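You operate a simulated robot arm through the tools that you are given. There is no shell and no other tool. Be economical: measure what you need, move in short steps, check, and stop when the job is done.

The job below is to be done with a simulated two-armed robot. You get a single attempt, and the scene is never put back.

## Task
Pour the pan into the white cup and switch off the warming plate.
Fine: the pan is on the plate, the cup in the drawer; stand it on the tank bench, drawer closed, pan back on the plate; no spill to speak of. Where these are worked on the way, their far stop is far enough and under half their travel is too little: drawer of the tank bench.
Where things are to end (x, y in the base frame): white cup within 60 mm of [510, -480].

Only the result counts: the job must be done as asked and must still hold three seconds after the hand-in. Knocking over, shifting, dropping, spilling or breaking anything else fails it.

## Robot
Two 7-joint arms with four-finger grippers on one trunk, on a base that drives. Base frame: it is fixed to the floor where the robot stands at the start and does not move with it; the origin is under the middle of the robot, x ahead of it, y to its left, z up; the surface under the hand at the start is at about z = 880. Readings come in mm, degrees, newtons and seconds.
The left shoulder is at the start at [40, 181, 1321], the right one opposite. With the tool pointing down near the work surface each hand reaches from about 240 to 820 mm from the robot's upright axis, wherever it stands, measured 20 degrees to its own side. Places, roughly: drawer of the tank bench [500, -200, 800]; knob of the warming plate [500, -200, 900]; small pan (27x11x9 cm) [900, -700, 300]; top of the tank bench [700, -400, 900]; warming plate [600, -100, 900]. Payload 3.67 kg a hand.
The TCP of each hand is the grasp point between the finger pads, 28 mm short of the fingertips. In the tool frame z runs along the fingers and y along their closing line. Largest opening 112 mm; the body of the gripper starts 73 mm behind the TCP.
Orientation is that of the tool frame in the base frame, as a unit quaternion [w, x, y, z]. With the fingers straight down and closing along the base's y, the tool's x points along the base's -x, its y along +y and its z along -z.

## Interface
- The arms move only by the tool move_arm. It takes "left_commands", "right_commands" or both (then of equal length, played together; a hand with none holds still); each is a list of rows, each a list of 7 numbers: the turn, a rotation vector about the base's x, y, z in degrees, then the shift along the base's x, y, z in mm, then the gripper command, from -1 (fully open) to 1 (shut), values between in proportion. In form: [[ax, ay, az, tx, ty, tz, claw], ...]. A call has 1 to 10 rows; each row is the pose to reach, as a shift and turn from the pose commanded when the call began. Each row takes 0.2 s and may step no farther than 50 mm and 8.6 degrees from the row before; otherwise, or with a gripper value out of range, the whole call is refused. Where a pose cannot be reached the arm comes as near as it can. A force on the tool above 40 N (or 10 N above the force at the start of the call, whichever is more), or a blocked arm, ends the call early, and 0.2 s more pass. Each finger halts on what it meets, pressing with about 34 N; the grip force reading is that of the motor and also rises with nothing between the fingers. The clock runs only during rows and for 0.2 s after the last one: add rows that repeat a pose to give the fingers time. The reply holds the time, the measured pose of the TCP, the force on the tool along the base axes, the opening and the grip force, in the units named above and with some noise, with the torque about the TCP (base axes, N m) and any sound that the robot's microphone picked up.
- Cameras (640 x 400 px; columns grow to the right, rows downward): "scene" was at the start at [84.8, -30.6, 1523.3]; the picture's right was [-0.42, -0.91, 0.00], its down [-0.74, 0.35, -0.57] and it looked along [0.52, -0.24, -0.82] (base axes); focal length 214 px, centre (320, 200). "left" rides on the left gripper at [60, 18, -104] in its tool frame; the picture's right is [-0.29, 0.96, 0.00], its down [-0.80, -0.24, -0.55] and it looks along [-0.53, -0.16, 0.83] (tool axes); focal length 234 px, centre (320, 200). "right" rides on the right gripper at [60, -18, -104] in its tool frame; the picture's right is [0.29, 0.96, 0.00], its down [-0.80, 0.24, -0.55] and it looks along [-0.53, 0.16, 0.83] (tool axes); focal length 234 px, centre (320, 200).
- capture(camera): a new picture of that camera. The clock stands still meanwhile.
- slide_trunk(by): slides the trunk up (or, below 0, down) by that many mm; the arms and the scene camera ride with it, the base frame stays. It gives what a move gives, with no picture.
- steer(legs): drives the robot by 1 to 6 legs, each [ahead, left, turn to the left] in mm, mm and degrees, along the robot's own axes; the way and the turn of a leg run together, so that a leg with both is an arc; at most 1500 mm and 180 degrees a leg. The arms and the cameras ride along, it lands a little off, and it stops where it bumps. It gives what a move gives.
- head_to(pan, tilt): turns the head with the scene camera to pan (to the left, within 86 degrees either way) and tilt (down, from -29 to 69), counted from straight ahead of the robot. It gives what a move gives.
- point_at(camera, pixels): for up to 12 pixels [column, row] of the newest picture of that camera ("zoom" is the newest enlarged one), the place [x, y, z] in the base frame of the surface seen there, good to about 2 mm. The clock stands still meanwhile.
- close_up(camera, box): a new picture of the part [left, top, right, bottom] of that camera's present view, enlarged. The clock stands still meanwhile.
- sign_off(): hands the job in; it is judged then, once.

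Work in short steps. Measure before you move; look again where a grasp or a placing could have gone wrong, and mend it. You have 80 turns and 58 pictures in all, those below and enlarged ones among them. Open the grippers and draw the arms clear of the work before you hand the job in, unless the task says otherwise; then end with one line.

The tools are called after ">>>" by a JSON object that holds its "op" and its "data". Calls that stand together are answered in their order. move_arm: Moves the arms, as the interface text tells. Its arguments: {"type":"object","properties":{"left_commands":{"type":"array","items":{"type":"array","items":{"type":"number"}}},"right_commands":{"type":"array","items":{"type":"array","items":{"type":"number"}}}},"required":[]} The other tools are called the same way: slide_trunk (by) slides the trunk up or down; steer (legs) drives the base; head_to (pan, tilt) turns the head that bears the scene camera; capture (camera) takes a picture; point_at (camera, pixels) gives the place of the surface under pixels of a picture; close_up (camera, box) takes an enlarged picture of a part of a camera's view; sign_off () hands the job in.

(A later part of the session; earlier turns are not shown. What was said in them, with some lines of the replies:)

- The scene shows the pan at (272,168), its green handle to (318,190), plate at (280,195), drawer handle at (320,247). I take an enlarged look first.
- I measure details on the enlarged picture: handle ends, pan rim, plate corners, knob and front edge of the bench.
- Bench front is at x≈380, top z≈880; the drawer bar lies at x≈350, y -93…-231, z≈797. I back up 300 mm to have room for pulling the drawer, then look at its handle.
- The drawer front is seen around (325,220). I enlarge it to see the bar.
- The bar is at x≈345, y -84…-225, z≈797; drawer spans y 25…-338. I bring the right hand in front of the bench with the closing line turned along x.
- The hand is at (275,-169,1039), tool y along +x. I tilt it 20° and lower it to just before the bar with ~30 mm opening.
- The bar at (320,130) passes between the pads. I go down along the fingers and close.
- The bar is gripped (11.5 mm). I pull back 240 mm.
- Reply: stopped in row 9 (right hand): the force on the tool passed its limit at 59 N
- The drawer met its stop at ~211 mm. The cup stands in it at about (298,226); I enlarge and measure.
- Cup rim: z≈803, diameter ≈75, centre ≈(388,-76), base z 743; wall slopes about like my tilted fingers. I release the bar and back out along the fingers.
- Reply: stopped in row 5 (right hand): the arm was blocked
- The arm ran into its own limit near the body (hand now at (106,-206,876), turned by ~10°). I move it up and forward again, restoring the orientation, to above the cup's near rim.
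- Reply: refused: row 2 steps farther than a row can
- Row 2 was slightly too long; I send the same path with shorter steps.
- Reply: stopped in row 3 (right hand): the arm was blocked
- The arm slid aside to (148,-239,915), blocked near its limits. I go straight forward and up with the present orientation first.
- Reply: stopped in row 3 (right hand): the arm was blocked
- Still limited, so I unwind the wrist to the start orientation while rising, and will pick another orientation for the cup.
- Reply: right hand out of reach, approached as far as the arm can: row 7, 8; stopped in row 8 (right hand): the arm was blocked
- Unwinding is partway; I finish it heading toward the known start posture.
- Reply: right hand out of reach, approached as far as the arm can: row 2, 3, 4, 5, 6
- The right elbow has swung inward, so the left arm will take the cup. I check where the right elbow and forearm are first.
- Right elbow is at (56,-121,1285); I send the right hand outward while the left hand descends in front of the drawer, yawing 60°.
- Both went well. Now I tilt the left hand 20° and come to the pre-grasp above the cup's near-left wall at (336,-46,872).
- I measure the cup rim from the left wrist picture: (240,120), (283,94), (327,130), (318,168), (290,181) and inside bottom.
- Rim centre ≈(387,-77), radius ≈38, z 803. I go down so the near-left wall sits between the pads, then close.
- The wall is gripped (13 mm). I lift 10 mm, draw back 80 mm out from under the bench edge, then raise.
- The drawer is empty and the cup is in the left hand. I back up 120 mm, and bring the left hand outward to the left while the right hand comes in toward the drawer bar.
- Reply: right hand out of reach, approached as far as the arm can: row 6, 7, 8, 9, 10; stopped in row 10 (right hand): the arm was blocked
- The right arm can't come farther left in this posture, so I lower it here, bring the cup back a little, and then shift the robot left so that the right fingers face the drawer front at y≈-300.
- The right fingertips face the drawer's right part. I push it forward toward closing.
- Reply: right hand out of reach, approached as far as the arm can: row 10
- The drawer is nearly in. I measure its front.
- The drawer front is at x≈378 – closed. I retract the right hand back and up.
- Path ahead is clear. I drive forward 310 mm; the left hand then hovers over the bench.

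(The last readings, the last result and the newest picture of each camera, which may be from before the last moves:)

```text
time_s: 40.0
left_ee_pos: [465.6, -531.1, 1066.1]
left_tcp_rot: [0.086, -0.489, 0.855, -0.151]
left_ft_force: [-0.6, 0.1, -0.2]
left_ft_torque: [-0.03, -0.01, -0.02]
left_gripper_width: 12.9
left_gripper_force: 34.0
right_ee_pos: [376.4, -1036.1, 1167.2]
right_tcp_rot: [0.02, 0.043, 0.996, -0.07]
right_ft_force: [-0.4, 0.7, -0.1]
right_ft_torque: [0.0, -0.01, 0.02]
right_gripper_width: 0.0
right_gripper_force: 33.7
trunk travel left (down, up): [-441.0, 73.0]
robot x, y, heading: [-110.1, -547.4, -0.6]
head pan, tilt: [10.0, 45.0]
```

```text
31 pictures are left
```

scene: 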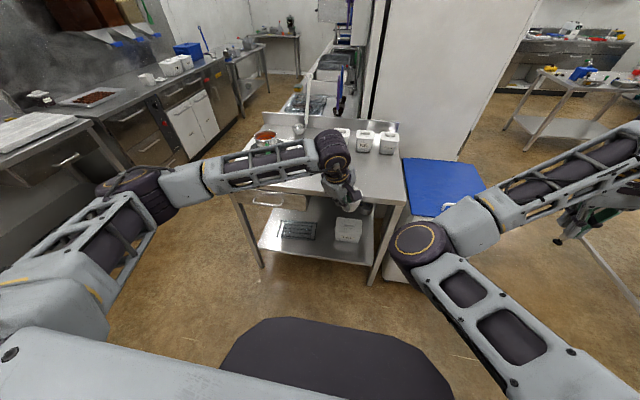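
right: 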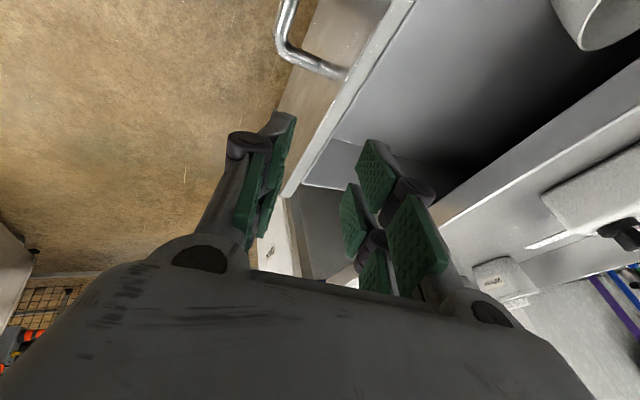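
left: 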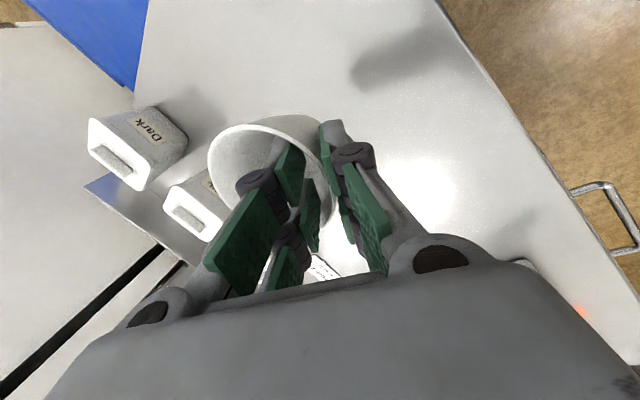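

I measure the bench surface near the target and the cup rim for level.

>>> {"op": "point_at", "data": {"camera": "left", "pixels": [[430, 200], [440, 120], [460, 230], [212, 160], [245, 122], [315, 122], [330, 230]]}}

>>> {"op": "move_arm", "data": {"left_commands": [[0, 0, 0, 3, 17, -25, 1], [0, 0, 0, 6, 34, -50, 1], [0, 0, 0, 9, 51, -75, 1], [0, 0, 0, 13, 69, -98, 1], [0, 0, 0, 13, 69, -98, 1]]}}

```text
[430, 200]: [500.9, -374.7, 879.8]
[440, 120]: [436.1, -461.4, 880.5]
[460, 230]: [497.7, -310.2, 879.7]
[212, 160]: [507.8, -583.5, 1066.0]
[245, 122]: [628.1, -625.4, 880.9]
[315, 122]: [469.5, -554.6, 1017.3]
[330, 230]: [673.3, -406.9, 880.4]
```

```text
time_s: 41.2
left_ee_pos: [480.4, -461.5, 967.9]
left_tcp_rot: [0.085, -0.489, 0.855, -0.15]
left_ft_force: [-1.1, 0.1, -0.5]
left_ft_torque: [0.02, 0.04, 0.02]
left_gripper_width: 13.1
left_gripper_force: 33.3
right_ee_pos: [376.3, -1035.5, 1166.5]
right_tcp_rot: [0.019, 0.044, 0.996, -0.07]
right_ft_force: [1.2, 0.0, -0.3]
right_ft_torque: [0.01, 0.0, 0.0]
right_gripper_width: 0.1
right_gripper_force: 34.1
trunk travel left (down, up): [-441.0, 73.0]
robot x, y, heading: [-108.2, -545.4, -0.5]
head pan, tilt: [10.0, 45.0]
```

Bench is z 880, so the cup should touch with TCP z≈941. I lower slowly to that.

>>> {"op": "move_arm", "data": {"left_commands": [[0, 0, 0, 0, 0, -10, 1], [0, 0, 0, 0, 0, -18, 1], [0, 0, 0, 0, 0, -23, 1], [0, 0, 0, 0, 0, -25, 1], [0, 0, 0, 0, 0, -26, 1], [0, 0, 0, 0, 0, -26, 1]]}}

>>> {"op": "close_up", "data": {"camera": "scene", "box": [200, 130, 400, 270]}}

```text
time_s: 42.6
left_ee_pos: [479.6, -460.6, 941.6]
left_tcp_rot: [0.086, -0.488, 0.855, -0.152]
left_ft_force: [-0.8, 0.2, 5.3]
left_ft_torque: [0.04, -0.05, 0.04]
left_gripper_width: 13.1
left_gripper_force: 33.5
right_ee_pos: [377.2, -1033.9, 1167.2]
right_tcp_rot: [0.02, 0.044, 0.996, -0.07]
right_ft_force: [-0.6, 0.6, 0.1]
right_ft_torque: [0.0, -0.02, -0.02]
right_gripper_width: 0.0
right_gripper_force: 34.4
trunk travel left (down, up): [-441.0, 73.0]
robot x, y, heading: [-106.5, -546.8, -0.4]
head pan, tilt: [10.0, 45.0]
```

```text
2.86 times, centred on (300, 200) of scene
```

zoom: 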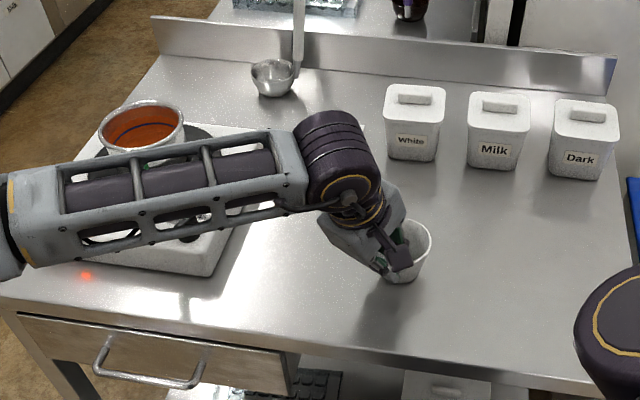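

Contact felt (5 N up). I open to 40 mm and back out along the fingers.

>>> {"op": "move_arm", "data": {"left_commands": [[0, 0, 0, 0, 0, 0, 0.3], [0, 0, 0, 0, 0, 0, 0.3], [0, 0, 0, -8, 5, 25, 0.3], [0, 0, 0, -16, 9, 50, 0.3], [0, 0, 0, -24, 14, 75, 0.3], [0, 0, 0, -30, 18, 110, 0.3], [0, 0, 0, -30, 30, 150, -1], [0, 0, 0, -30, 60, 170, -1]]}}

>>> {"op": "close_up", "data": {"camera": "scene", "box": [200, 130, 400, 270]}}

```text
time_s: 44.4
left_ee_pos: [448.1, -399.7, 1111.1]
left_tcp_rot: [0.086, -0.489, 0.855, -0.152]
left_ft_force: [0.8, 1.0, -0.4]
left_ft_torque: [0.0, -0.02, -0.02]
left_gripper_width: 110.7
left_gripper_force: 0.1
right_ee_pos: [375.4, -1034.0, 1169.2]
right_tcp_rot: [0.02, 0.044, 0.996, -0.07]
right_ft_force: [-0.9, 0.7, -0.3]
right_ft_torque: [-0.02, 0.0, 0.03]
right_gripper_width: 0.0
right_gripper_force: 34.4
trunk travel left (down, up): [-441.0, 73.0]
robot x, y, heading: [-107.6, -544.2, -0.6]
head pan, tilt: [10.0, 45.0]
```

```text
2.86 times, centred on (300, 200) of scene
```

zoom: 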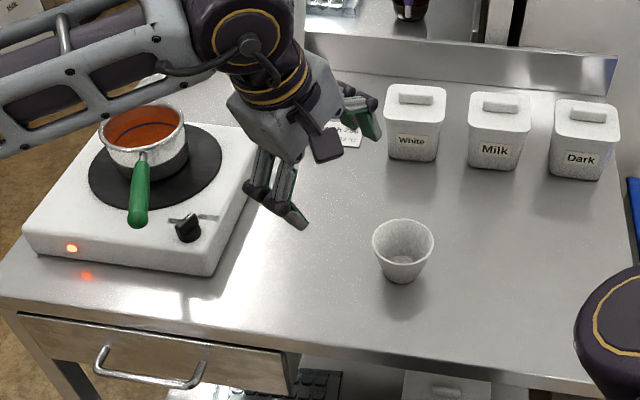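

The cup stands. I measure cup, pan, handle, knob and drawer front from this view.

>>> {"op": "point_at", "data": {"camera": "zoom", "pixels": [[373, 243], [433, 241], [400, 220], [400, 258], [404, 262], [141, 160], [140, 185], [138, 218], [188, 228], [178, 215], [290, 370], [60, 340]]}}

>>> {"op": "point_at", "data": {"camera": "zoom", "pixels": [[99, 142], [184, 125], [142, 102], [118, 158], [130, 188], [148, 190], [185, 150], [188, 222], [200, 218], [207, 218], [175, 219], [190, 238]]}}

>>> {"op": "close_up", "data": {"camera": "scene", "box": [205, 155, 285, 225]}}

```text
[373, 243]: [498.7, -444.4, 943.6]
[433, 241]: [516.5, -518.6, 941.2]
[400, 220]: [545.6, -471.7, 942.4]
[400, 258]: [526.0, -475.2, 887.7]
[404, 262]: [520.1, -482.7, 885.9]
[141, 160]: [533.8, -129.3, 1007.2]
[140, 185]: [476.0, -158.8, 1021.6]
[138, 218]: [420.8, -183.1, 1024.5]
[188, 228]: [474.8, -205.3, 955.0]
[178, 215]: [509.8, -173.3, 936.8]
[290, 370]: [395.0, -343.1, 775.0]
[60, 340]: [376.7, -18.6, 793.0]
```

```text
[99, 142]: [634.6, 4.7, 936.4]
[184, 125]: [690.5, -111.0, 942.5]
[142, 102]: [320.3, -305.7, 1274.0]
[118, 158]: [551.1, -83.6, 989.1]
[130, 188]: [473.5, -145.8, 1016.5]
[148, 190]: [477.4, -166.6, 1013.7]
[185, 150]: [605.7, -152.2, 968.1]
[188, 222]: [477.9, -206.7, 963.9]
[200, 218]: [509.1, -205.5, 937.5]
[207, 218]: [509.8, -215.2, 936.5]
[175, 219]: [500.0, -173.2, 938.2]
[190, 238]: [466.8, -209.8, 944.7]
```

```text
5.71 times, centred on (245, 190) of scene
```

zoom: 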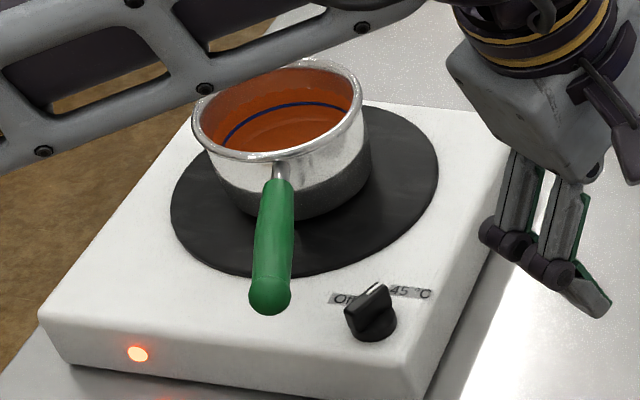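

Cup centre ≈(508,-481), rim z 943; pan centre ≈(596,-99), rim z≈1010; handle axis runs (0.92,0.39) with its middle at (468,-154,~1010). I bring the left hand straight down-pointing above the handle, yaw 23°.

>>> {"op": "move_arm", "data": {"left_commands": [[1.5, 1.3, -3.6, 0, 25, 5, -1], [3.1, 2.7, -7.2, 0, 50, 5, -1], [4.6, 4, -10.8, 2, 75, 5, -1], [6.2, 5.4, -14.4, 5, 100, 5, -1], [7.7, 6.7, -18, 8, 125, 5, -1], [9.2, 8, -21.7, 11, 150, 5, -1], [10.8, 9.4, -25.3, 14, 175, 5, -1], [12.3, 10.7, -28.9, 17, 200, 5, -1], [13.9, 12, -32.5, 20, 225, 2, 0], [15.4, 13.4, -36.1, 20, 246, 0, 0]]}}

>>> {"op": "capture", "data": {"camera": "left"}}

```text
time_s: 46.6
left_ee_pos: [470.3, -153.8, 1113.9]
left_tcp_rot: [0.0, -0.2, 0.98, 0.001]
left_ft_force: [-0.1, -0.3, 0.6]
left_ft_torque: [-0.01, 0.0, 0.0]
left_gripper_width: 56.0
left_gripper_force: 0.0
right_ee_pos: [376.0, -1036.6, 1167.9]
right_tcp_rot: [0.02, 0.043, 0.996, -0.07]
right_ft_force: [-0.1, -0.5, -0.3]
right_ft_torque: [0.0, 0.0, -0.01]
right_gripper_width: 0.0
right_gripper_force: 34.2
trunk travel left (down, up): [-441.0, 73.0]
robot x, y, heading: [-107.7, -544.9, -0.5]
head pan, tilt: [10.0, 45.0]
```

```text
27 pictures are left
```

left: 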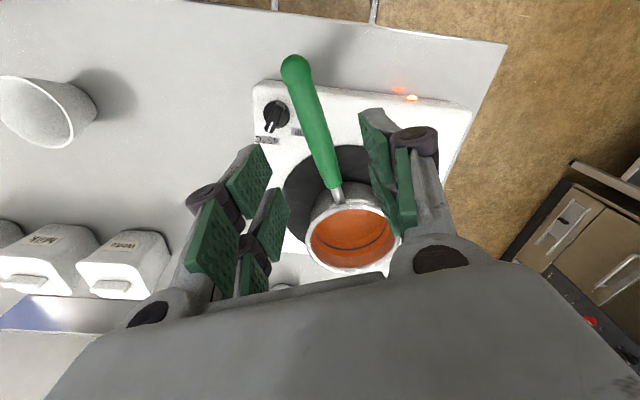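

The handle passes between the pads. I measure pan rim, handle and knob in this picture before descending.

>>> {"op": "point_at", "data": {"camera": "left", "pixels": [[300, 85], [318, 135], [335, 185], [312, 225], [330, 200], [375, 200], [345, 230], [350, 245], [276, 108], [268, 128], [266, 141], [297, 132]]}}

>>> {"op": "close_up", "data": {"camera": "left", "box": [240, 80, 340, 160]}}

```text
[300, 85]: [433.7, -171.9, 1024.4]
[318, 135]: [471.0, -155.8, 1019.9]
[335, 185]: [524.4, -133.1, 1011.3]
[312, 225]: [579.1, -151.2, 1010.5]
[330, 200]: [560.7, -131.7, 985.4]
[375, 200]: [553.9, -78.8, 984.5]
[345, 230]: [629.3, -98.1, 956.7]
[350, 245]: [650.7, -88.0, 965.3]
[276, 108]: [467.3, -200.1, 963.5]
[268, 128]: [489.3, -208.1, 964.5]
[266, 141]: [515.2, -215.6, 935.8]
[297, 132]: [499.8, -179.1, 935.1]
```

```text
5.00 times, centred on (290, 120) of left
```

zoom: 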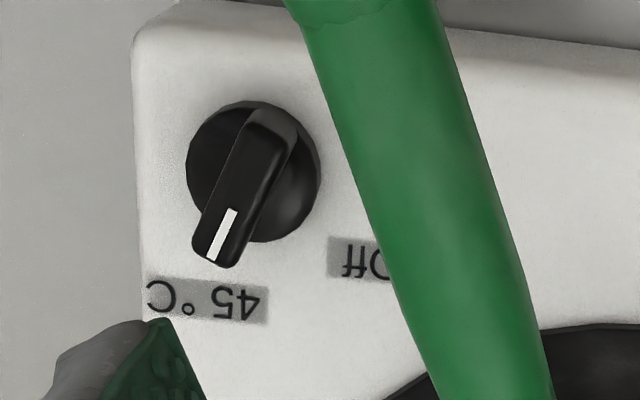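

Knob centre ≈(479,-204), pointer now at "45 °C", "Off" lies toward +y. Now I descend onto the handle and grip it.

>>> {"op": "move_arm", "data": {"left_commands": [[0, 0, 0, 0, -1, -40, 0], [0, 0, 0, 0, -1, -80, 0], [0, 0, 0, 0, -1, -107, 0], [0, 0, 0, 0, -1, -107, 0], [0, 0, 0, 0, -1, -107, 1], [0, 0, 0, 0, -1, -107, 1], [0, 0, 0, 0, -1, -107, 1]]}}

```text
time_s: 48.2
left_ee_pos: [469.9, -157.0, 1003.6]
left_tcp_rot: [0.0, -0.2, 0.98, 0.001]
left_ft_force: [-0.7, 1.2, 0.1]
left_ft_torque: [-0.01, -0.02, 0.03]
left_gripper_width: 19.4
left_gripper_force: 34.4
right_ee_pos: [376.6, -1035.8, 1166.1]
right_tcp_rot: [0.019, 0.043, 0.996, -0.07]
right_ft_force: [-0.1, -0.3, -0.2]
right_ft_torque: [0.03, -0.01, -0.01]
right_gripper_width: 0.0
right_gripper_force: 33.4
trunk travel left (down, up): [-441.0, 73.0]
robot x, y, heading: [-107.9, -546.6, -0.5]
head pan, tilt: [10.0, 45.0]
```

Gripped at 19 mm. I lift gently by 60 mm and check that the pan stays level.

>>> {"op": "move_arm", "data": {"left_commands": [[0, 0, 0, 0, 0, 3, 1], [0, 0, 0, 0, 0, 8, 1], [0, 0, 0, 0, 0, 16, 1], [0, 0, 0, 0, 0, 26, 1], [0, 0, 0, 0, 0, 38, 1], [0, 0, 0, 0, 0, 50, 1], [0, 0, 0, 0, 0, 60, 1], [0, 0, 0, 0, 0, 60, 1]]}}

>>> {"op": "capture", "data": {"camera": "left"}}

>>> {"op": "close_up", "data": {"camera": "scene", "box": [170, 110, 370, 250]}}

```text
time_s: 50.0
left_ee_pos: [470.4, -155.4, 1065.0]
left_tcp_rot: [0.0, -0.2, 0.98, 0.001]
left_ft_force: [-0.5, -0.2, -3.7]
left_ft_torque: [-0.16, 0.34, -0.02]
left_gripper_width: 19.5
left_gripper_force: 34.0
right_ee_pos: [376.5, -1036.1, 1167.6]
right_tcp_rot: [0.02, 0.043, 0.996, -0.071]
right_ft_force: [-0.4, -0.4, 0.9]
right_ft_torque: [-0.03, -0.02, -0.02]
right_gripper_width: 0.0
right_gripper_force: 34.1
trunk travel left (down, up): [-441.0, 73.0]
robot x, y, heading: [-110.7, -549.3, -0.5]
head pan, tilt: [10.0, 45.0]
```

```text
25 pictures are left
```

left: 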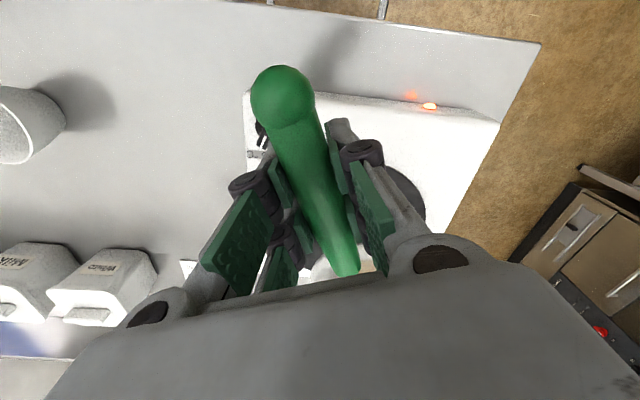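

```text
2.86 times, centred on (270, 180) of scene
```

zoom: 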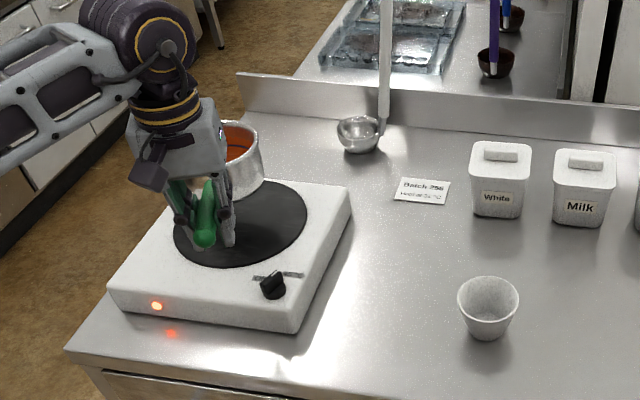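

The pan hangs level (≈0.4 kg), liquid safe. I carry it smoothly toward the cup at height, in two calls.

>>> {"op": "move_arm", "data": {"left_commands": [[0, 0, 0, -1, -8, 0, 1], [0, 0, 0, -3, -22, 0, 1], [0, 0, 0, -7, -45, 0, 1], [0, 0, 0, -10, -72, 0, 1], [0, 0, 0, -15, -102, 0, 1], [0, 0, 0, -19, -132, 0, 1], [0, 0, 0, -24, -162, 0, 1], [0, 0, 0, -27, -187, 0, 1], [0, 0, 0, -30, -207, 0, 1], [0, 0, 0, -32, -219, 0, 1]]}}

>>> {"op": "move_arm", "data": {"left_commands": [[0, 0, 0, -1, -8, 0, 1], [0, 0, 0, -3, -22, 0, 1], [0, 0, 0, -7, -45, 0, 1], [0, 0, 0, -10, -72, 0, 1], [0, 0, 0, -15, -102, 0, 1], [0, 0, 0, -19, -132, 0, 1], [0, 0, 0, -24, -162, 0, 1], [0, 0, 0, -27, -187, 0, 1], [0, 0, 0, -30, -207, 0, 1], [0, 0, 0, -32, -219, 0, 1]]}}

>>> {"op": "capture", "data": {"camera": "scene"}}

```text
time_s: 52.2
left_ee_pos: [438.6, -376.3, 1063.1]
left_tcp_rot: [0.001, -0.2, 0.98, 0.001]
left_ft_force: [-0.3, 0.2, -4.0]
left_ft_torque: [-0.12, 0.38, 0.0]
left_gripper_width: 19.2
left_gripper_force: 34.5
right_ee_pos: [376.7, -1035.9, 1166.0]
right_tcp_rot: [0.02, 0.043, 0.996, -0.07]
right_ft_force: [0.8, 0.3, 0.8]
right_ft_torque: [0.02, -0.04, 0.03]
right_gripper_width: 0.0
right_gripper_force: 34.3
trunk travel left (down, up): [-441.0, 73.0]
robot x, y, heading: [-109.4, -545.4, -0.4]
head pan, tilt: [10.0, 45.0]
```

```text
time_s: 54.4
left_ee_pos: [405.0, -595.7, 1065.4]
left_tcp_rot: [0.0, -0.2, 0.98, 0.001]
left_ft_force: [0.5, -1.0, -3.6]
left_ft_torque: [-0.15, 0.35, 0.0]
left_gripper_width: 19.5
left_gripper_force: 34.5
right_ee_pos: [376.2, -1034.9, 1167.2]
right_tcp_rot: [0.019, 0.044, 0.996, -0.069]
right_ft_force: [0.0, -0.2, 0.6]
right_ft_torque: [0.01, -0.02, -0.01]
right_gripper_width: 0.2
right_gripper_force: 33.9
trunk travel left (down, up): [-441.0, 73.0]
robot x, y, heading: [-113.0, -546.9, -0.6]
head pan, tilt: [10.0, 45.0]
```

```text
23 pictures are left
```

scene: 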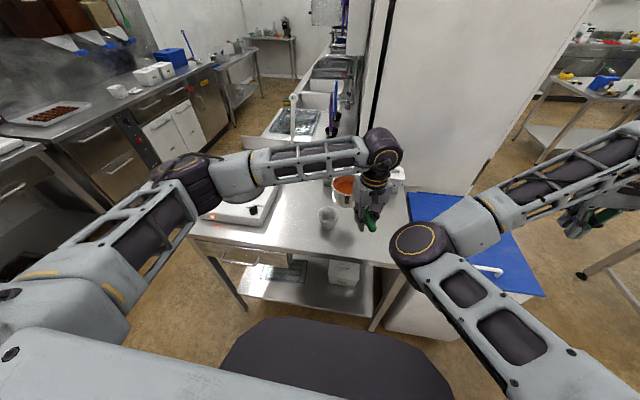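

The pan is beside the cup. I enlarge and measure rim points versus the cup before tilting.

>>> {"op": "close_up", "data": {"camera": "scene", "box": [300, 160, 420, 250]}}

```text
4.44 times, centred on (360, 205) of scene
```

zoom: 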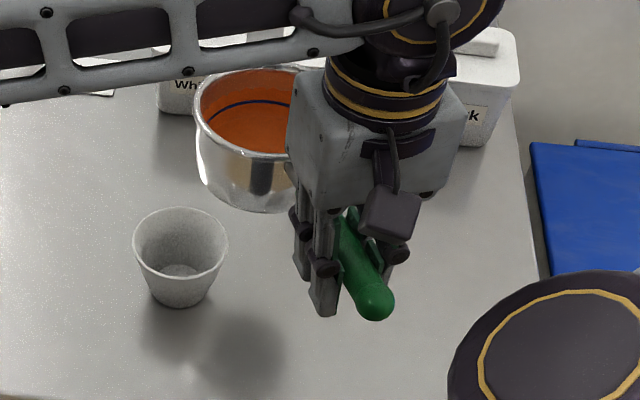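

>>> {"op": "point_at", "data": {"camera": "zoom", "pixels": [[197, 110], [200, 125], [215, 145], [250, 158], [210, 85], [134, 245], [228, 243], [180, 208], [180, 279], [245, 125], [490, 40], [215, 195]]}}

```text
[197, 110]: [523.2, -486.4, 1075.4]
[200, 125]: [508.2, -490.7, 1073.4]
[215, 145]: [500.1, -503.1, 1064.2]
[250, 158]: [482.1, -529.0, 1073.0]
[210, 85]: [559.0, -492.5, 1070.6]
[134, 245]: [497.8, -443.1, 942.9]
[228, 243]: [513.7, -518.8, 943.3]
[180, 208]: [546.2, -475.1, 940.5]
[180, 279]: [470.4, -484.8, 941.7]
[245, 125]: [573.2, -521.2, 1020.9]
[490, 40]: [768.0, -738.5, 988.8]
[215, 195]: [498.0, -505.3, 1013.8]
```

Rim geometry fits the model (centre (531,-540), r 54, lip at (510,-490)). I tilt to 40° about the handle line, keeping the lip over the cup and lowering it gently.

>>> {"op": "move_arm", "data": {"left_commands": [[-3.7, -1.6, 0, 0.2, -0.4, 4, 1], [-7.4, -3.1, 0, 0.2, -0.5, 8, 1], [-11, -4.7, 0, 0.2, -0.4, 8, 1], [-14.7, -6.2, 0, 0, 0, 8, 1], [-18.4, -7.8, 0, -0.3, 0.6, 6, 1], [-22.1, -9.4, 0, -0.6, 1.4, 3.5, 1], [-25.8, -10.9, 0, -1.1, 2.6, 1, 1], [-29.4, -12.5, 0, -1.7, 4, -2, 1], [-33.1, -14, 0, -2.3, 5.5, -5.5, 1], [-36.8, -15.6, 0, -3.1, 7.4, -10, 1]]}}

>>> {"op": "close_up", "data": {"camera": "scene", "box": [300, 160, 420, 250]}}

```text
time_s: 56.6
left_ee_pos: [404.0, -587.0, 1053.1]
left_tcp_rot: [0.069, -0.189, 0.921, -0.334]
left_ft_force: [-0.9, 0.1, -4.2]
left_ft_torque: [-0.09, 0.4, 0.01]
left_gripper_width: 19.4
left_gripper_force: 34.7
right_ee_pos: [375.9, -1035.2, 1166.6]
right_tcp_rot: [0.02, 0.044, 0.996, -0.071]
right_ft_force: [-1.1, 0.6, 0.8]
right_ft_torque: [-0.01, -0.01, -0.02]
right_gripper_width: 0.0
right_gripper_force: 33.8
trunk travel left (down, up): [-441.0, 73.0]
robot x, y, heading: [-109.8, -548.7, -0.1]
head pan, tilt: [10.0, 45.0]
```

```text
4.44 times, centred on (360, 205) of scene
```

zoom: 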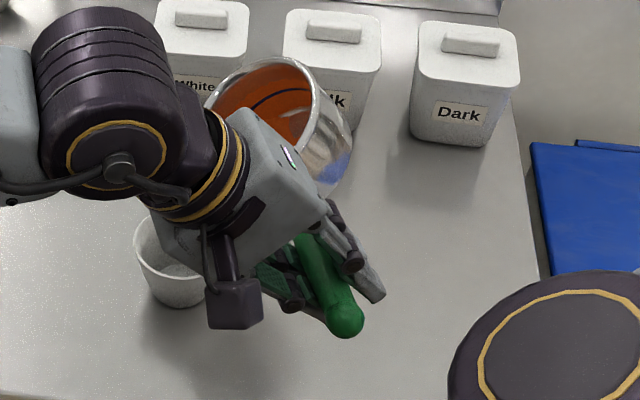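

Tilt works as intended. I continue to 60° and then slowly to 70°, keeping the lip ≈30 mm above the cup's rim.

>>> {"op": "move_arm", "data": {"left_commands": [[-3.7, -1.6, 0, -0.8, 1.9, -10.9, 1], [-7.4, -3.1, 0, -1.8, 4.2, -20.8, 1], [-11, -4.7, 0, -2.8, 6.6, -29.8, 1], [-14.7, -6.2, 0, -3.9, 9.3, -36.1, 1], [-18.4, -7.8, 0, -5.1, 12.1, -37.5, 1], [-20.2, -8.6, 0, -5.7, 13.5, -36.9, 1], [-22.1, -9.4, 0, -6.4, 15, -36.2, 1], [-23.9, -10.1, 0, -7, 16.6, -35.1, 1], [-25.8, -10.9, 0, -7.6, 18, -34.1, 1], [-27.6, -11.7, 0, -8.3, 19.7, -33.1, 1]]}}

>>> {"op": "close_up", "data": {"camera": "scene", "box": [300, 160, 420, 250]}}

```text
time_s: 58.8
left_ee_pos: [394.8, -567.1, 1021.9]
left_tcp_rot: [0.115, -0.165, 0.803, -0.561]
left_ft_force: [0.0, 0.4, -3.6]
left_ft_torque: [-0.06, 0.34, 0.01]
left_gripper_width: 19.2
left_gripper_force: 34.2
right_ee_pos: [375.7, -1035.0, 1167.2]
right_tcp_rot: [0.02, 0.044, 0.996, -0.069]
right_ft_force: [-0.5, -0.3, 0.4]
right_ft_torque: [-0.02, 0.0, -0.02]
right_gripper_width: 0.0
right_gripper_force: 33.8
trunk travel left (down, up): [-441.0, 73.0]
robot x, y, heading: [-109.1, -543.5, -0.5]
head pan, tilt: [10.0, 45.0]
```

```text
4.44 times, centred on (360, 205) of scene
```

zoom: 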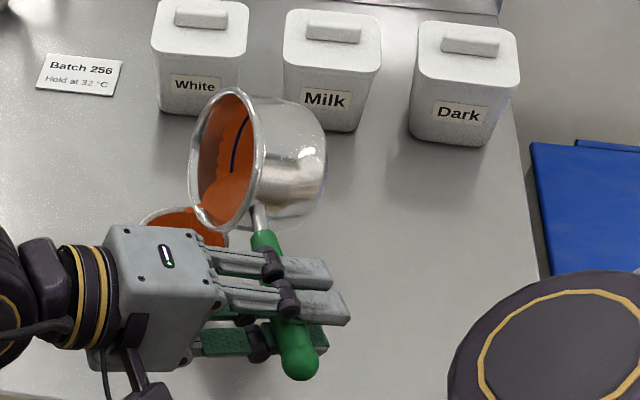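

Liquid runs from the lip into the cup. I check the level in the cup and the lip place.

>>> {"op": "point_at", "data": {"camera": "zoom", "pixels": [[185, 222], [165, 220], [205, 235], [215, 228], [205, 220], [225, 190], [142, 218], [225, 240]]}}

```text
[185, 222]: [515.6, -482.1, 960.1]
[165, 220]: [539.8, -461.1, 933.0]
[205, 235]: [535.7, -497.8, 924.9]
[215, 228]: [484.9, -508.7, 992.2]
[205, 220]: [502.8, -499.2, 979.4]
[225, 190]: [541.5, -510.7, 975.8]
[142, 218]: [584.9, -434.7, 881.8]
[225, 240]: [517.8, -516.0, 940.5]
```

The stream falls at about (515,-482), the cup's middle. I pause briefly, then go on slowly to 80°.

>>> {"op": "move_arm", "data": {"left_commands": [[0, 0, 0, 0, 0, 0, 1], [0, 0, 0, 0, 0, 0, 1], [0, 0, 0, 0, 0, 0, 1], [-1.8, -0.8, 0, -0.7, 1.6, 0.9, 1], [-3.7, -1.6, 0, -1.3, 3.1, 1.7, 1], [-5.5, -2.3, 0, -2, 4.8, 2.5, 1], [-7.4, -3.1, 0, -2.8, 6.6, 3.2, 1], [-9.2, -3.9, 0, -3.5, 8.3, 3.9, 1], [-9.2, -3.9, 0, -3.5, 8.3, 3.9, 1], [-9.2, -3.9, 0, -3.5, 8.3, 3.9, 1]]}}

>>> {"op": "close_up", "data": {"camera": "scene", "box": [310, 170, 390, 230]}}

```text
time_s: 61.0
left_ee_pos: [391.5, -559.5, 1026.4]
left_tcp_rot: [0.127, -0.154, 0.752, -0.629]
left_ft_force: [0.2, 0.9, -2.1]
left_ft_torque: [-0.06, 0.33, 0.03]
left_gripper_width: 19.4
left_gripper_force: 34.2
right_ee_pos: [375.7, -1036.4, 1166.2]
right_tcp_rot: [0.02, 0.044, 0.996, -0.069]
right_ft_force: [-0.2, -0.7, -0.1]
right_ft_torque: [0.0, 0.02, -0.02]
right_gripper_width: 0.0
right_gripper_force: 34.1
trunk travel left (down, up): [-441.0, 73.0]
robot x, y, heading: [-109.4, -548.1, -0.1]
head pan, tilt: [10.0, 45.0]
```

```text
6.67 times, centred on (350, 200) of scene
```

zoom: 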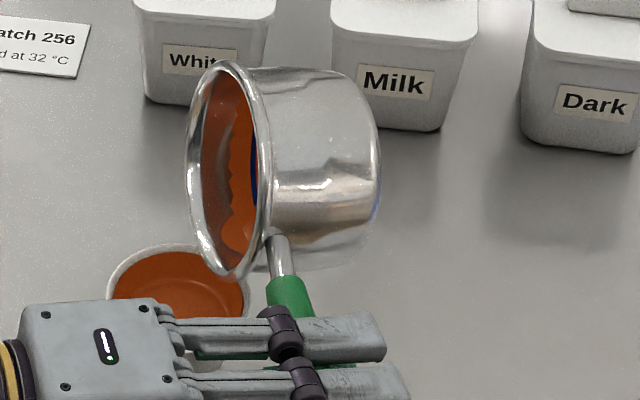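

Nearly emptied and no spill visible. I go on to 108° and hold to drain.

>>> {"op": "move_arm", "data": {"left_commands": [[-3.7, -1.6, 0, -1.4, 3.4, 1.1, 1], [-7.4, -3.1, 0, -3, 7, 1.9, 1], [-11, -4.7, 0, -4.5, 10.7, 2.4, 1], [-14.7, -6.2, 0, -6, 14.3, 2.7, 1], [-18.4, -7.8, 0, -7.6, 17.8, 2.8, 1], [-22.1, -9.4, 0, -9.1, 21.5, 2.5, 1], [-25.8, -10.9, 0, -10.6, 25.1, 2, 1], [-25.8, -10.9, 0, -10.6, 25.1, 2, 1], [-25.8, -10.9, 0, -10.6, 25.1, 2, 1], [-25.8, -10.9, 0, -10.6, 25.1, 2, 1]]}}

>>> {"op": "close_up", "data": {"camera": "scene", "box": [300, 160, 400, 240]}}

```text
time_s: 62.8
left_ee_pos: [378.3, -469.6, 1046.5]
left_tcp_rot: [-0.154, 0.099, -0.662, 0.727]
left_ft_force: [0.4, -0.3, -2.1]
left_ft_torque: [0.02, 0.32, 0.02]
left_gripper_width: 19.5
left_gripper_force: 34.1
left hand out of reach, approached as far as the arm can: row 5, 6, 7, 8, 9
right_ee_pos: [376.2, -1032.9, 1167.0]
right_tcp_rot: [0.019, 0.044, 0.996, -0.071]
right_ft_force: [-1.0, 0.9, -0.4]
right_ft_torque: [-0.02, 0.02, 0.01]
right_gripper_width: 0.0
right_gripper_force: 33.6
trunk travel left (down, up): [-441.0, 73.0]
robot x, y, heading: [-108.2, -546.6, -0.4]
head pan, tilt: [10.0, 45.0]
stopped in row 9 (left hand): the arm was blocked; the commanded pose is now the measured one
```

```text
5.00 times, centred on (350, 200) of scene
```

zoom: 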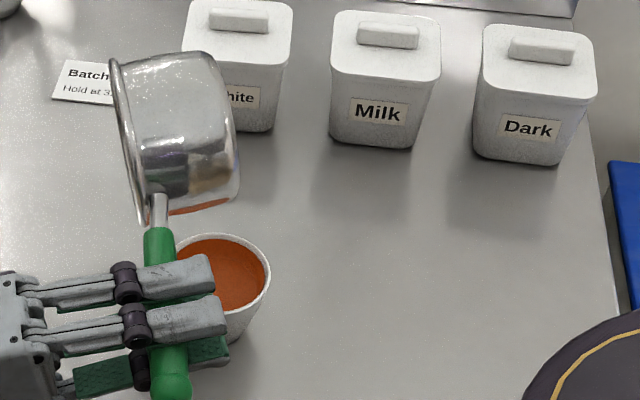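

The arm hit a limit and drifted left by ~65 mm; the pan looks empty. I tilt it back upright promptly, moving back to the right over the cup.

>>> {"op": "move_arm", "data": {"left_commands": [[7.4, 3.1, 0, 3, -16, 4, 1], [14.7, 6.2, 0, 6, -40, 8, 1], [22.1, 9.4, 0, 9, -65, 12, 1], [29.4, 12.5, 0, 13, -85, 15, 1], [36.8, 15.6, 0, 15, -95, 20, 1]]}}

>>> {"op": "close_up", "data": {"camera": "scene", "box": [290, 150, 410, 250]}}

```text
time_s: 64.0
left_ee_pos: [392.2, -567.0, 1067.3]
left_tcp_rot: [0.087, -0.141, 0.871, -0.462]
left_ft_force: [0.0, 1.0, -2.5]
left_ft_torque: [-0.04, 0.31, -0.01]
left_gripper_width: 19.3
left_gripper_force: 33.8
right_ee_pos: [376.7, -1035.9, 1165.8]
right_tcp_rot: [0.02, 0.043, 0.996, -0.07]
right_ft_force: [0.7, 0.6, 0.3]
right_ft_torque: [0.0, -0.02, -0.01]
right_gripper_width: 0.0
right_gripper_force: 33.9
trunk travel left (down, up): [-441.0, 73.0]
robot x, y, heading: [-108.6, -545.9, -0.6]
head pan, tilt: [10.0, 45.0]
```

```text
4.00 times, centred on (350, 200) of scene
```

zoom: 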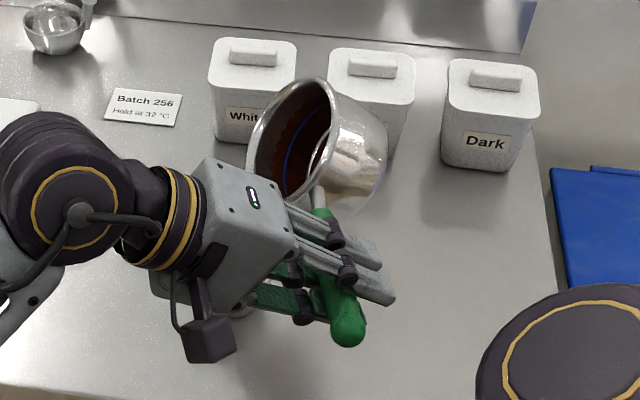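

The bench is clean and the pan empty but for a dark film. I turn it fully upright, shifting slightly right.

>>> {"op": "move_arm", "data": {"left_commands": [[6.5, 2.7, 0.5, 2, -6, 4, 1], [13, 5.3, 1, 4, -12, 8, 1], [19.5, 8, 1.6, 6, -18, 10, 1], [26, 10.6, 2.1, 8, -24, 12, 1], [32.5, 13.3, 2.6, 10, -28, 12, 1], [39, 15.9, 3.1, 12, -31, 12, 1], [45.5, 18.6, 3.7, 14, -33, 12, 1], [52, 21.2, 4.2, 14, -33, 12, 1], [52, 21.2, 4.2, 14, -33, 12, 1]]}}

>>> {"op": "close_up", "data": {"camera": "scene", "box": [290, 150, 410, 250]}}

```text
time_s: 66.0
left_ee_pos: [406.4, -599.0, 1079.6]
left_tcp_rot: [0.0, -0.198, 0.98, 0.0]
left_ft_force: [0.1, -0.3, -2.3]
left_ft_torque: [-0.14, 0.28, -0.01]
left_gripper_width: 19.2
left_gripper_force: 33.4
right_ee_pos: [376.2, -1035.0, 1166.1]
right_tcp_rot: [0.02, 0.043, 0.996, -0.071]
right_ft_force: [-1.0, 0.1, 1.0]
right_ft_torque: [0.01, -0.02, 0.04]
right_gripper_width: 0.0
right_gripper_force: 34.1
trunk travel left (down, up): [-441.0, 73.0]
robot x, y, heading: [-109.0, -546.1, -0.3]
head pan, tilt: [10.0, 45.0]
```

```text
4.00 times, centred on (350, 200) of scene
```

zoom: 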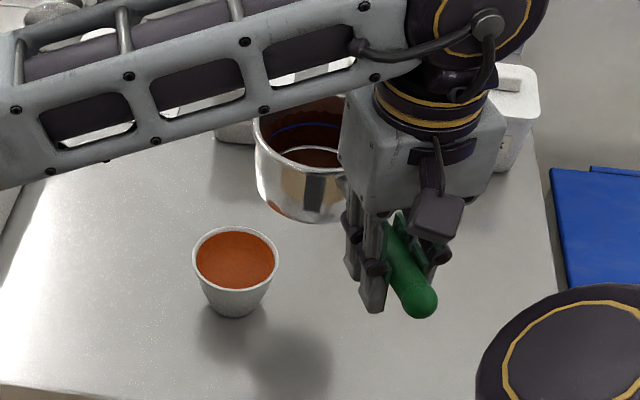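

Cup is filled, bench clean. I carry the pan back over the plate, turning its handle to point straight at -x so the knob is free.

>>> {"op": "move_arm", "data": {"left_commands": [[0, 0, 0, 2, 15, 0, 1], [0, 0, 0, 4, 38, 0, 1], [0, 0, 0, 7, 64, 0, 1], [0, 0, 0, 10, 92, 0, 1], [0, 0, 0, 13, 120, 0, 1], [0, 0, 0, 16, 148, 0, 1], [0, 0, 0, 19, 176, 0, 1], [0, 0, 0, 22, 204, 0, 1], [0, 0, 0, 24, 230, 0, 1], [0, 0, 0, 26, 249, 0, 1]]}}

>>> {"op": "move_arm", "data": {"left_commands": [[0, 0, -2, 2, 15, 0, 1], [0, 0, -4, 4, 38, 0, 1], [0, 0, -7, 7, 64, 0, 1], [0, 0, -10, 10, 92, 0, 1], [0, 0, -13, 13, 120, 0, 1], [0, 0, -16, 16, 148, 0, 1], [0, 0, -19, 19, 176, 0, 1], [0, 0, -21, 22, 204, 0, 1], [0, 0, -23, 24, 230, 0, 1], [0, 0, -23, 26, 249, 0, 1]]}}

>>> {"op": "close_up", "data": {"camera": "scene", "box": [170, 110, 330, 250]}}

```text
time_s: 68.2
left_ee_pos: [434.3, -350.1, 1081.9]
left_tcp_rot: [0.0, -0.198, 0.98, -0.001]
left_ft_force: [1.0, 0.3, -2.2]
left_ft_torque: [-0.08, 0.25, 0.01]
left_gripper_width: 19.6
left_gripper_force: 34.0
right_ee_pos: [376.8, -1035.6, 1167.1]
right_tcp_rot: [0.02, 0.043, 0.996, -0.071]
right_ft_force: [0.8, -0.4, 0.4]
right_ft_torque: [0.0, -0.02, -0.01]
right_gripper_width: 0.0
right_gripper_force: 34.3
trunk travel left (down, up): [-441.0, 73.0]
robot x, y, heading: [-109.7, -543.5, -0.6]
head pan, tilt: [10.0, 45.0]
```

```text
time_s: 70.4
left_ee_pos: [458.3, -101.7, 1079.4]
left_tcp_rot: [0.001, 0.002, 1.0, -0.001]
left_ft_force: [-0.6, 0.3, -2.5]
left_ft_torque: [-0.02, 0.25, -0.03]
left_gripper_width: 19.4
left_gripper_force: 34.0
right_ee_pos: [376.6, -1035.3, 1167.7]
right_tcp_rot: [0.02, 0.043, 0.996, -0.071]
right_ft_force: [-0.3, 0.4, 0.4]
right_ft_torque: [0.0, -0.01, -0.01]
right_gripper_width: 0.2
right_gripper_force: 34.2
trunk travel left (down, up): [-441.0, 73.0]
robot x, y, heading: [-108.9, -548.5, -0.5]
head pan, tilt: [10.0, 45.0]
```

```text
2.86 times, centred on (250, 180) of scene
```

zoom: 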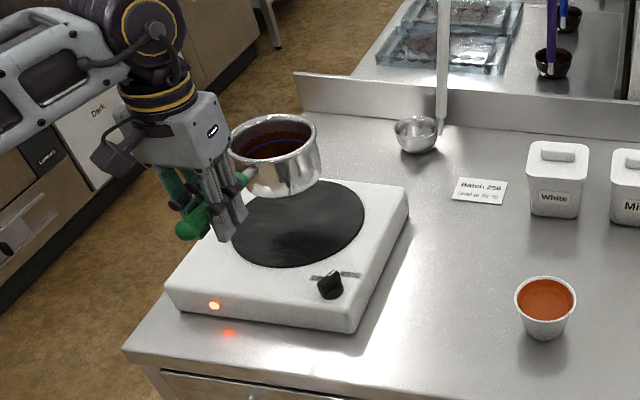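

I measure the disk's edges to be sure the pan sits on it.

>>> {"op": "point_at", "data": {"camera": "zoom", "pixels": [[362, 210], [335, 184], [290, 266], [240, 252], [355, 235], [232, 165], [318, 150], [275, 193]]}}

```text
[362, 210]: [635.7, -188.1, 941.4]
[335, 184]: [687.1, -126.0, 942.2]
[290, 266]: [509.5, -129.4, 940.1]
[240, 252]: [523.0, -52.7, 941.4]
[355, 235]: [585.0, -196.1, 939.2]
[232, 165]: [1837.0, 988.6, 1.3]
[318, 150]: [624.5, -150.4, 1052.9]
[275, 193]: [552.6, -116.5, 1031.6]
```

Disk centre ≈(600,-102); the pan centre is at ≈(596,-100). I lower it to contact, then release and rise.

>>> {"op": "move_arm", "data": {"left_commands": [[0, 0, 0, 0, 0, -20, 1], [0, 0, 0, 0, 0, -45, 1], [0, 0, 0, 0, 0, -62, 1], [0, 0, 0, 0, 0, -70, 1], [0, 0, 0, 0, 0, -74, 1], [0, 0, 0, 0, 0, -76, 1], [0, 0, 0, 0, 0, -76, 1]]}}

```text
time_s: 72.0
left_ee_pos: [458.7, -101.6, 1006.1]
left_tcp_rot: [0.001, 0.001, 1.0, -0.001]
left_ft_force: [-0.4, 2.0, 4.3]
left_ft_torque: [0.06, -1.11, 0.29]
left_gripper_width: 19.8
left_gripper_force: 34.3
right_ee_pos: [376.3, -1036.5, 1167.9]
right_tcp_rot: [0.019, 0.044, 0.996, -0.07]
right_ft_force: [-0.6, 0.2, 0.7]
right_ft_torque: [-0.02, 0.02, 0.03]
right_gripper_width: 0.0
right_gripper_force: 33.3
trunk travel left (down, up): [-441.0, 73.0]
robot x, y, heading: [-106.0, -545.3, -0.6]
head pan, tilt: [10.0, 45.0]
```

Contact made. I open to 60 mm and rise.

>>> {"op": "move_arm", "data": {"left_commands": [[0, 0, 0, 0, 0, 0, 0.4], [0, 0, 0, 0, 0, 0, 0], [0, 0, 0, 0, 0, 0, 0], [0, 0, 0, 0, 0, 20, 0], [0, 0, 0, 0, 0, 55, 0], [0, 0, 0, 0, 0, 90, 0], [0, 0, 0, -10, -30, 110, 0], [0, 0, 0, -20, -60, 110, 0], [0, 0, 0, -30, -90, 110, 0.3]]}}

>>> {"op": "capture", "data": {"camera": "left"}}

>>> {"op": "close_up", "data": {"camera": "scene", "box": [170, 110, 330, 250]}}

```text
time_s: 74.0
left_ee_pos: [426.9, -192.1, 1112.8]
left_tcp_rot: [0.0, 0.001, 1.0, 0.001]
left_ft_force: [0.6, 0.7, -1.0]
left_ft_torque: [0.02, 0.02, -0.01]
left_gripper_width: 39.2
left_gripper_force: 0.0
right_ee_pos: [377.4, -1036.8, 1167.3]
right_tcp_rot: [0.02, 0.044, 0.996, -0.07]
right_ft_force: [-0.2, 0.1, -0.1]
right_ft_torque: [0.02, 0.0, -0.01]
right_gripper_width: 0.0
right_gripper_force: 33.7
trunk travel left (down, up): [-441.0, 73.0]
robot x, y, heading: [-109.1, -546.7, -0.7]
head pan, tilt: [10.0, 45.0]
```

```text
14 pictures are left
```

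left: 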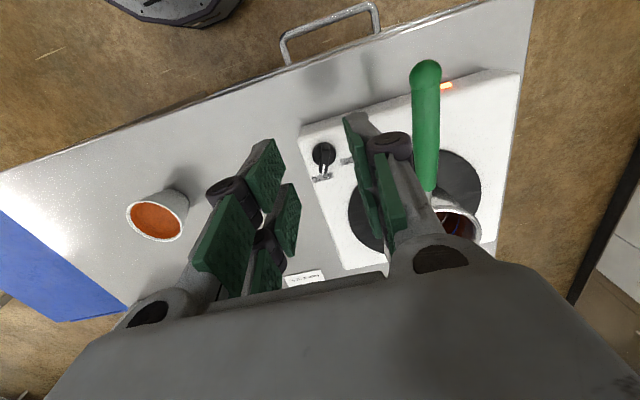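

```text
2.86 times, centred on (250, 180) of scene
```

zoom: 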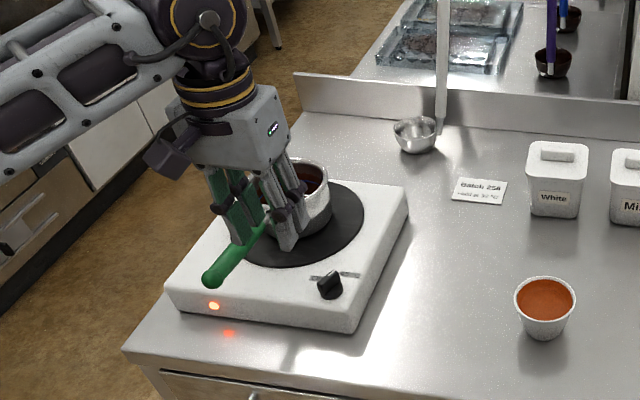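

Pan stands on the plate. I enlarge the knob from the left wrist camera to measure it.

>>> {"op": "close_up", "data": {"camera": "left", "box": [295, 125, 375, 195]}}

```text
5.71 times, centred on (335, 160) of left
```

zoom: 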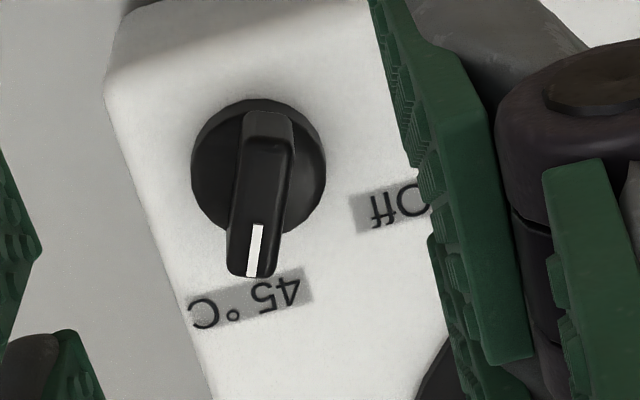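

>>> {"op": "point_at", "data": {"camera": "zoom", "pixels": [[268, 125], [252, 255], [260, 190], [193, 160], [324, 165], [255, 290], [395, 205], [240, 190], [282, 195], [258, 102], [230, 225], [310, 205]]}}

```text
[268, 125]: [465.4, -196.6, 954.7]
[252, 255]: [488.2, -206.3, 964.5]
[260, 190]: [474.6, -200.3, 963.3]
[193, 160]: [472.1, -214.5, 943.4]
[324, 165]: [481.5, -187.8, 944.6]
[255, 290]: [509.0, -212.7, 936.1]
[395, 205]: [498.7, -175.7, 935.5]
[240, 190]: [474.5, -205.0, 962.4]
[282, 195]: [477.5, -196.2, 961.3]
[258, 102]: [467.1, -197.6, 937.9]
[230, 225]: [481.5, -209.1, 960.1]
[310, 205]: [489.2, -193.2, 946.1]
```

Knob bar centre (477.5,-201.5), direction −21°, top z 964; "Off" lies at about +50°. I align the fingers across the bar, lower and grip it.

>>> {"op": "move_arm", "data": {"left_commands": [[0, 0, -7, 17, -3, -20, 0.3], [0, 0, -14, 34, -6, -45, 0.3], [0, 0, -21.5, 50.5, -9.5, -75, 0.3], [0, 0, -21.5, 50.5, -9.5, -105, 0.3], [0, 0, -21.5, 50.5, -9.5, -125, 0.3], [0, 0, -21.5, 50.5, -9.5, -137, 0.3], [0, 0, -21.5, 50.5, -9.5, -137, 0.3], [0, 0, -21.5, 50.5, -9.5, -137, 1], [0, 0, -21.5, 50.5, -9.5, -137, 1], [0, 0, -21.5, 50.5, -9.5, -137, 1]]}}

```text
time_s: 76.2
left_ee_pos: [478.5, -202.6, 976.6]
left_tcp_rot: [-0.001, 0.188, 0.982, -0.001]
left_ft_force: [-1.5, -0.9, -2.9]
left_ft_torque: [-0.23, -0.51, 0.03]
left_gripper_width: 10.7
left_gripper_force: 44.2
right_ee_pos: [376.7, -1035.1, 1166.9]
right_tcp_rot: [0.02, 0.043, 0.996, -0.069]
right_ft_force: [-0.7, -0.2, 0.3]
right_ft_torque: [-0.03, -0.02, 0.0]
right_gripper_width: 0.0
right_gripper_force: 33.7
trunk travel left (down, up): [-441.0, 73.0]
robot x, y, heading: [-108.6, -542.0, -0.4]
head pan, tilt: [10.0, 45.0]
```

Bar gripped (10.7 mm). I turn it +70° (counter-clockwise from above) toward Off.

>>> {"op": "move_arm", "data": {"left_commands": [[0, 0, 8, 0, 0, 0, 1], [0, 0, 16, 0, 0, 0, 1], [0, 0, 24, 0, 0, 0, 1], [0, 0, 32, 0, 0, 0, 1], [0, 0, 40, 0, 0, 0, 1], [0, 0, 48, 0, 0, 0, 1], [0, 0, 56, 0, 0, 0, 1], [0, 0, 64, 0, 0, 0, 1], [0, 0, 71, 0, 0, 0, 1], [0, 0, 71, 0, 0, 0, 1]]}}

>>> {"op": "close_up", "data": {"camera": "scene", "box": [190, 150, 290, 230]}}

```text
time_s: 78.4
left_ee_pos: [478.4, -204.2, 976.1]
left_tcp_rot: [-0.002, -0.417, 0.909, 0.001]
left_ft_force: [-7.2, -15.2, -22.6]
left_ft_torque: [-1.1, 0.83, 0.02]
left_gripper_width: 11.3
left_gripper_force: 45.0
right_ee_pos: [377.6, -1036.3, 1166.8]
right_tcp_rot: [0.019, 0.043, 0.996, -0.07]
right_ft_force: [-0.4, -1.5, 0.1]
right_ft_torque: [-0.02, 0.01, -0.01]
right_gripper_width: 0.1
right_gripper_force: 34.0
trunk travel left (down, up): [-441.0, 73.0]
robot x, y, heading: [-107.5, -548.6, -0.5]
head pan, tilt: [10.0, 45.0]
```

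```text
5.00 times, centred on (240, 190) of scene
```

zoom: 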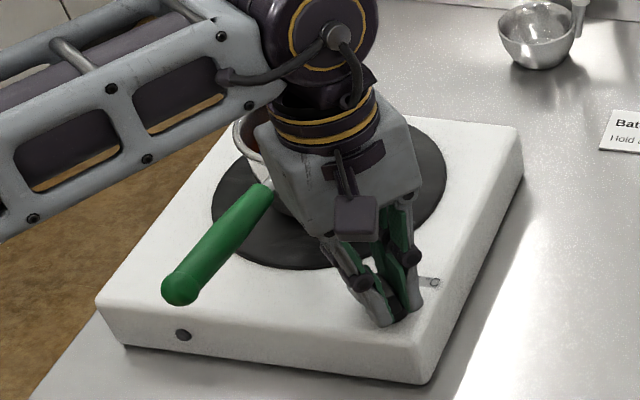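

The lamp at (183,335) is dark: plate is off. I release and rise straight up, then draw clear.

>>> {"op": "move_arm", "data": {"left_commands": [[0, 0, 0, 0, 0, 0, 0.5], [0, 0, 0, 0, 0, 0, 0.3], [0, 0, 0, 0, 0, 15, 0.3], [0, 0, 0, 0, 0, 55, 0.3], [0, 0, 0, 0, 0, 100, 0.3], [0, 0, 0, -30, -10, 135, 0], [0, 0, 0, -70, -30, 155, -1], [0, 0, 0, -110, -50, 170, -1], [0, 0, 0, -150, -70, 185, -1], [0, 0, 0, -190, -90, 200, -1]], "right_commands": [[0, 0, 0, 0, 0, 0, -1], [0, 0, 0, 0, 0, 0, -1], [0, 0, 0, 0, 0, 0, -1], [0, 0, 0, 0, 0, 0, -1], [0, 0, 0, 0, 0, 0, -1], [0, 0, 0, 0, 0, 0, -1], [0, 0, 0, 0, 0, 0, -1], [0, 0, 0, 0, 0, 0, -1], [0, 0, 0, 0, 0, 0, -1], [0, 0, 0, 0, 0, 0, -1]]}}

>>> {"op": "steer", "data": {"legs": [[-300, 0, 0]]}}

>>> {"op": "head_to", "data": {"pan": 15, "tilt": 40}}

>>> {"op": "capture", "data": {"camera": "scene"}}

```text
time_s: 80.6
left_ee_pos: [288.9, -292.3, 1178.1]
left_tcp_rot: [0.001, -0.416, 0.909, -0.001]
left_ft_force: [0.1, -0.2, 0.8]
left_ft_torque: [0.03, 0.0, 0.0]
left_gripper_width: 111.8
left_gripper_force: 0.1
right_ee_pos: [375.3, -1035.5, 1167.1]
right_tcp_rot: [0.021, 0.043, 0.996, -0.069]
right_ft_force: [-0.6, -1.0, 0.5]
right_ft_torque: [0.0, -0.05, 0.01]
right_gripper_width: 112.3
right_gripper_force: 0.1
trunk travel left (down, up): [-441.0, 73.0]
robot x, y, heading: [-107.5, -543.1, -0.7]
head pan, tilt: [10.0, 45.0]
```

```text
time_s: 82.7
left_ee_pos: [-2.6, -291.1, 1177.0]
left_tcp_rot: [0.0, -0.415, 0.91, 0.0]
left_ft_force: [0.1, -0.5, 0.5]
left_ft_torque: [0.02, -0.01, 0.01]
left_gripper_width: 112.0
left_gripper_force: 0.1
right_ee_pos: [80.9, -1035.0, 1166.7]
right_tcp_rot: [0.019, 0.045, 0.996, -0.07]
right_ft_force: [0.0, -0.2, 0.5]
right_ft_torque: [-0.01, 0.01, 0.05]
right_gripper_width: 112.3
right_gripper_force: 0.0
trunk travel left (down, up): [-441.0, 73.0]
robot x, y, heading: [-404.5, -542.4, -0.6]
head pan, tilt: [10.0, 45.0]
```

```text
time_s: 83.4
left_ee_pos: [-4.2, -290.6, 1177.3]
left_tcp_rot: [0.0, -0.415, 0.91, 0.0]
left_ft_force: [-0.5, -0.2, 0.0]
left_ft_torque: [0.0, 0.01, -0.04]
left_gripper_width: 112.1
left_gripper_force: 0.1
right_ee_pos: [79.7, -1035.6, 1166.6]
right_tcp_rot: [0.019, 0.044, 0.996, -0.07]
right_ft_force: [-0.1, -0.4, -0.2]
right_ft_torque: [-0.03, -0.01, 0.0]
right_gripper_width: 112.0
right_gripper_force: 0.1
trunk travel left (down, up): [-441.0, 73.0]
robot x, y, heading: [-403.8, -545.2, -0.7]
head pan, tilt: [15.0, 40.0]
```

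```text
10 pictures are left
```

scene: 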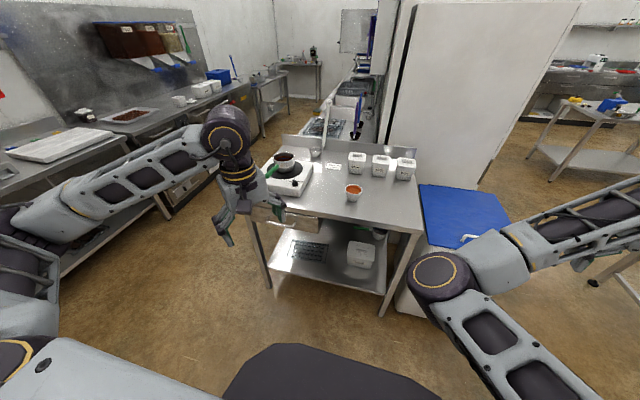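

I enlarge the bench to check drawer, knob, pan and cup.

>>> {"op": "close_up", "data": {"camera": "scene", "box": [240, 140, 380, 240]}}

```text
4.00 times, centred on (310, 190) of scene
```

zoom: 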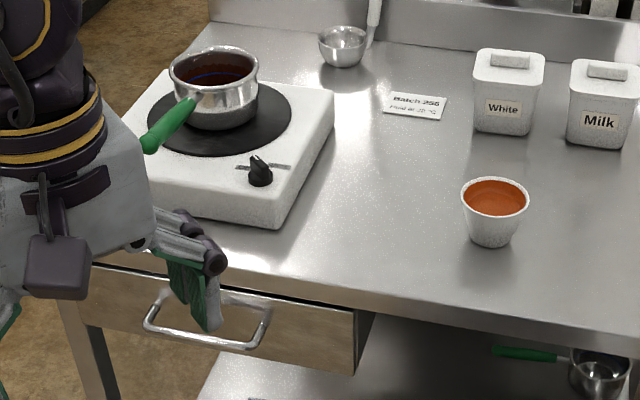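

>>> {"op": "point_at", "data": {"camera": "zoom", "pixels": [[120, 300], [340, 340], [355, 320], [280, 330], [300, 275], [495, 208], [462, 190], [528, 192], [258, 165], [215, 75]]}}

```text
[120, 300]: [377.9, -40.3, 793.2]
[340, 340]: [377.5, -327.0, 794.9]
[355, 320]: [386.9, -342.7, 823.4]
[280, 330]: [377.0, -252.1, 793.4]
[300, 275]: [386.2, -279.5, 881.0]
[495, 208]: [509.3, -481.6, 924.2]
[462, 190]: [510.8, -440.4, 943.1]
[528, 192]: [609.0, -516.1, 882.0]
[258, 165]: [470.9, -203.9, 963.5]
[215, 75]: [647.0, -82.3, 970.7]
```

Drawer front is at x≈377.5 (in), the knob is on Off with the lamp dark, the pan sits on the disk, the cup stands filled at about (509,-481), and the bench is clean. Both hands are open and clear, so I hand in.

>>> {"op": "sign_off", "data": {}}

```text
The job is handed in.
```

The pan is poured into the white cup, which stands at about (509, -481) on the tank bench. The pan is back on the plate, the plate is off, and the drawer is closed to within about 2 mm. No spill was visible in the pictures.
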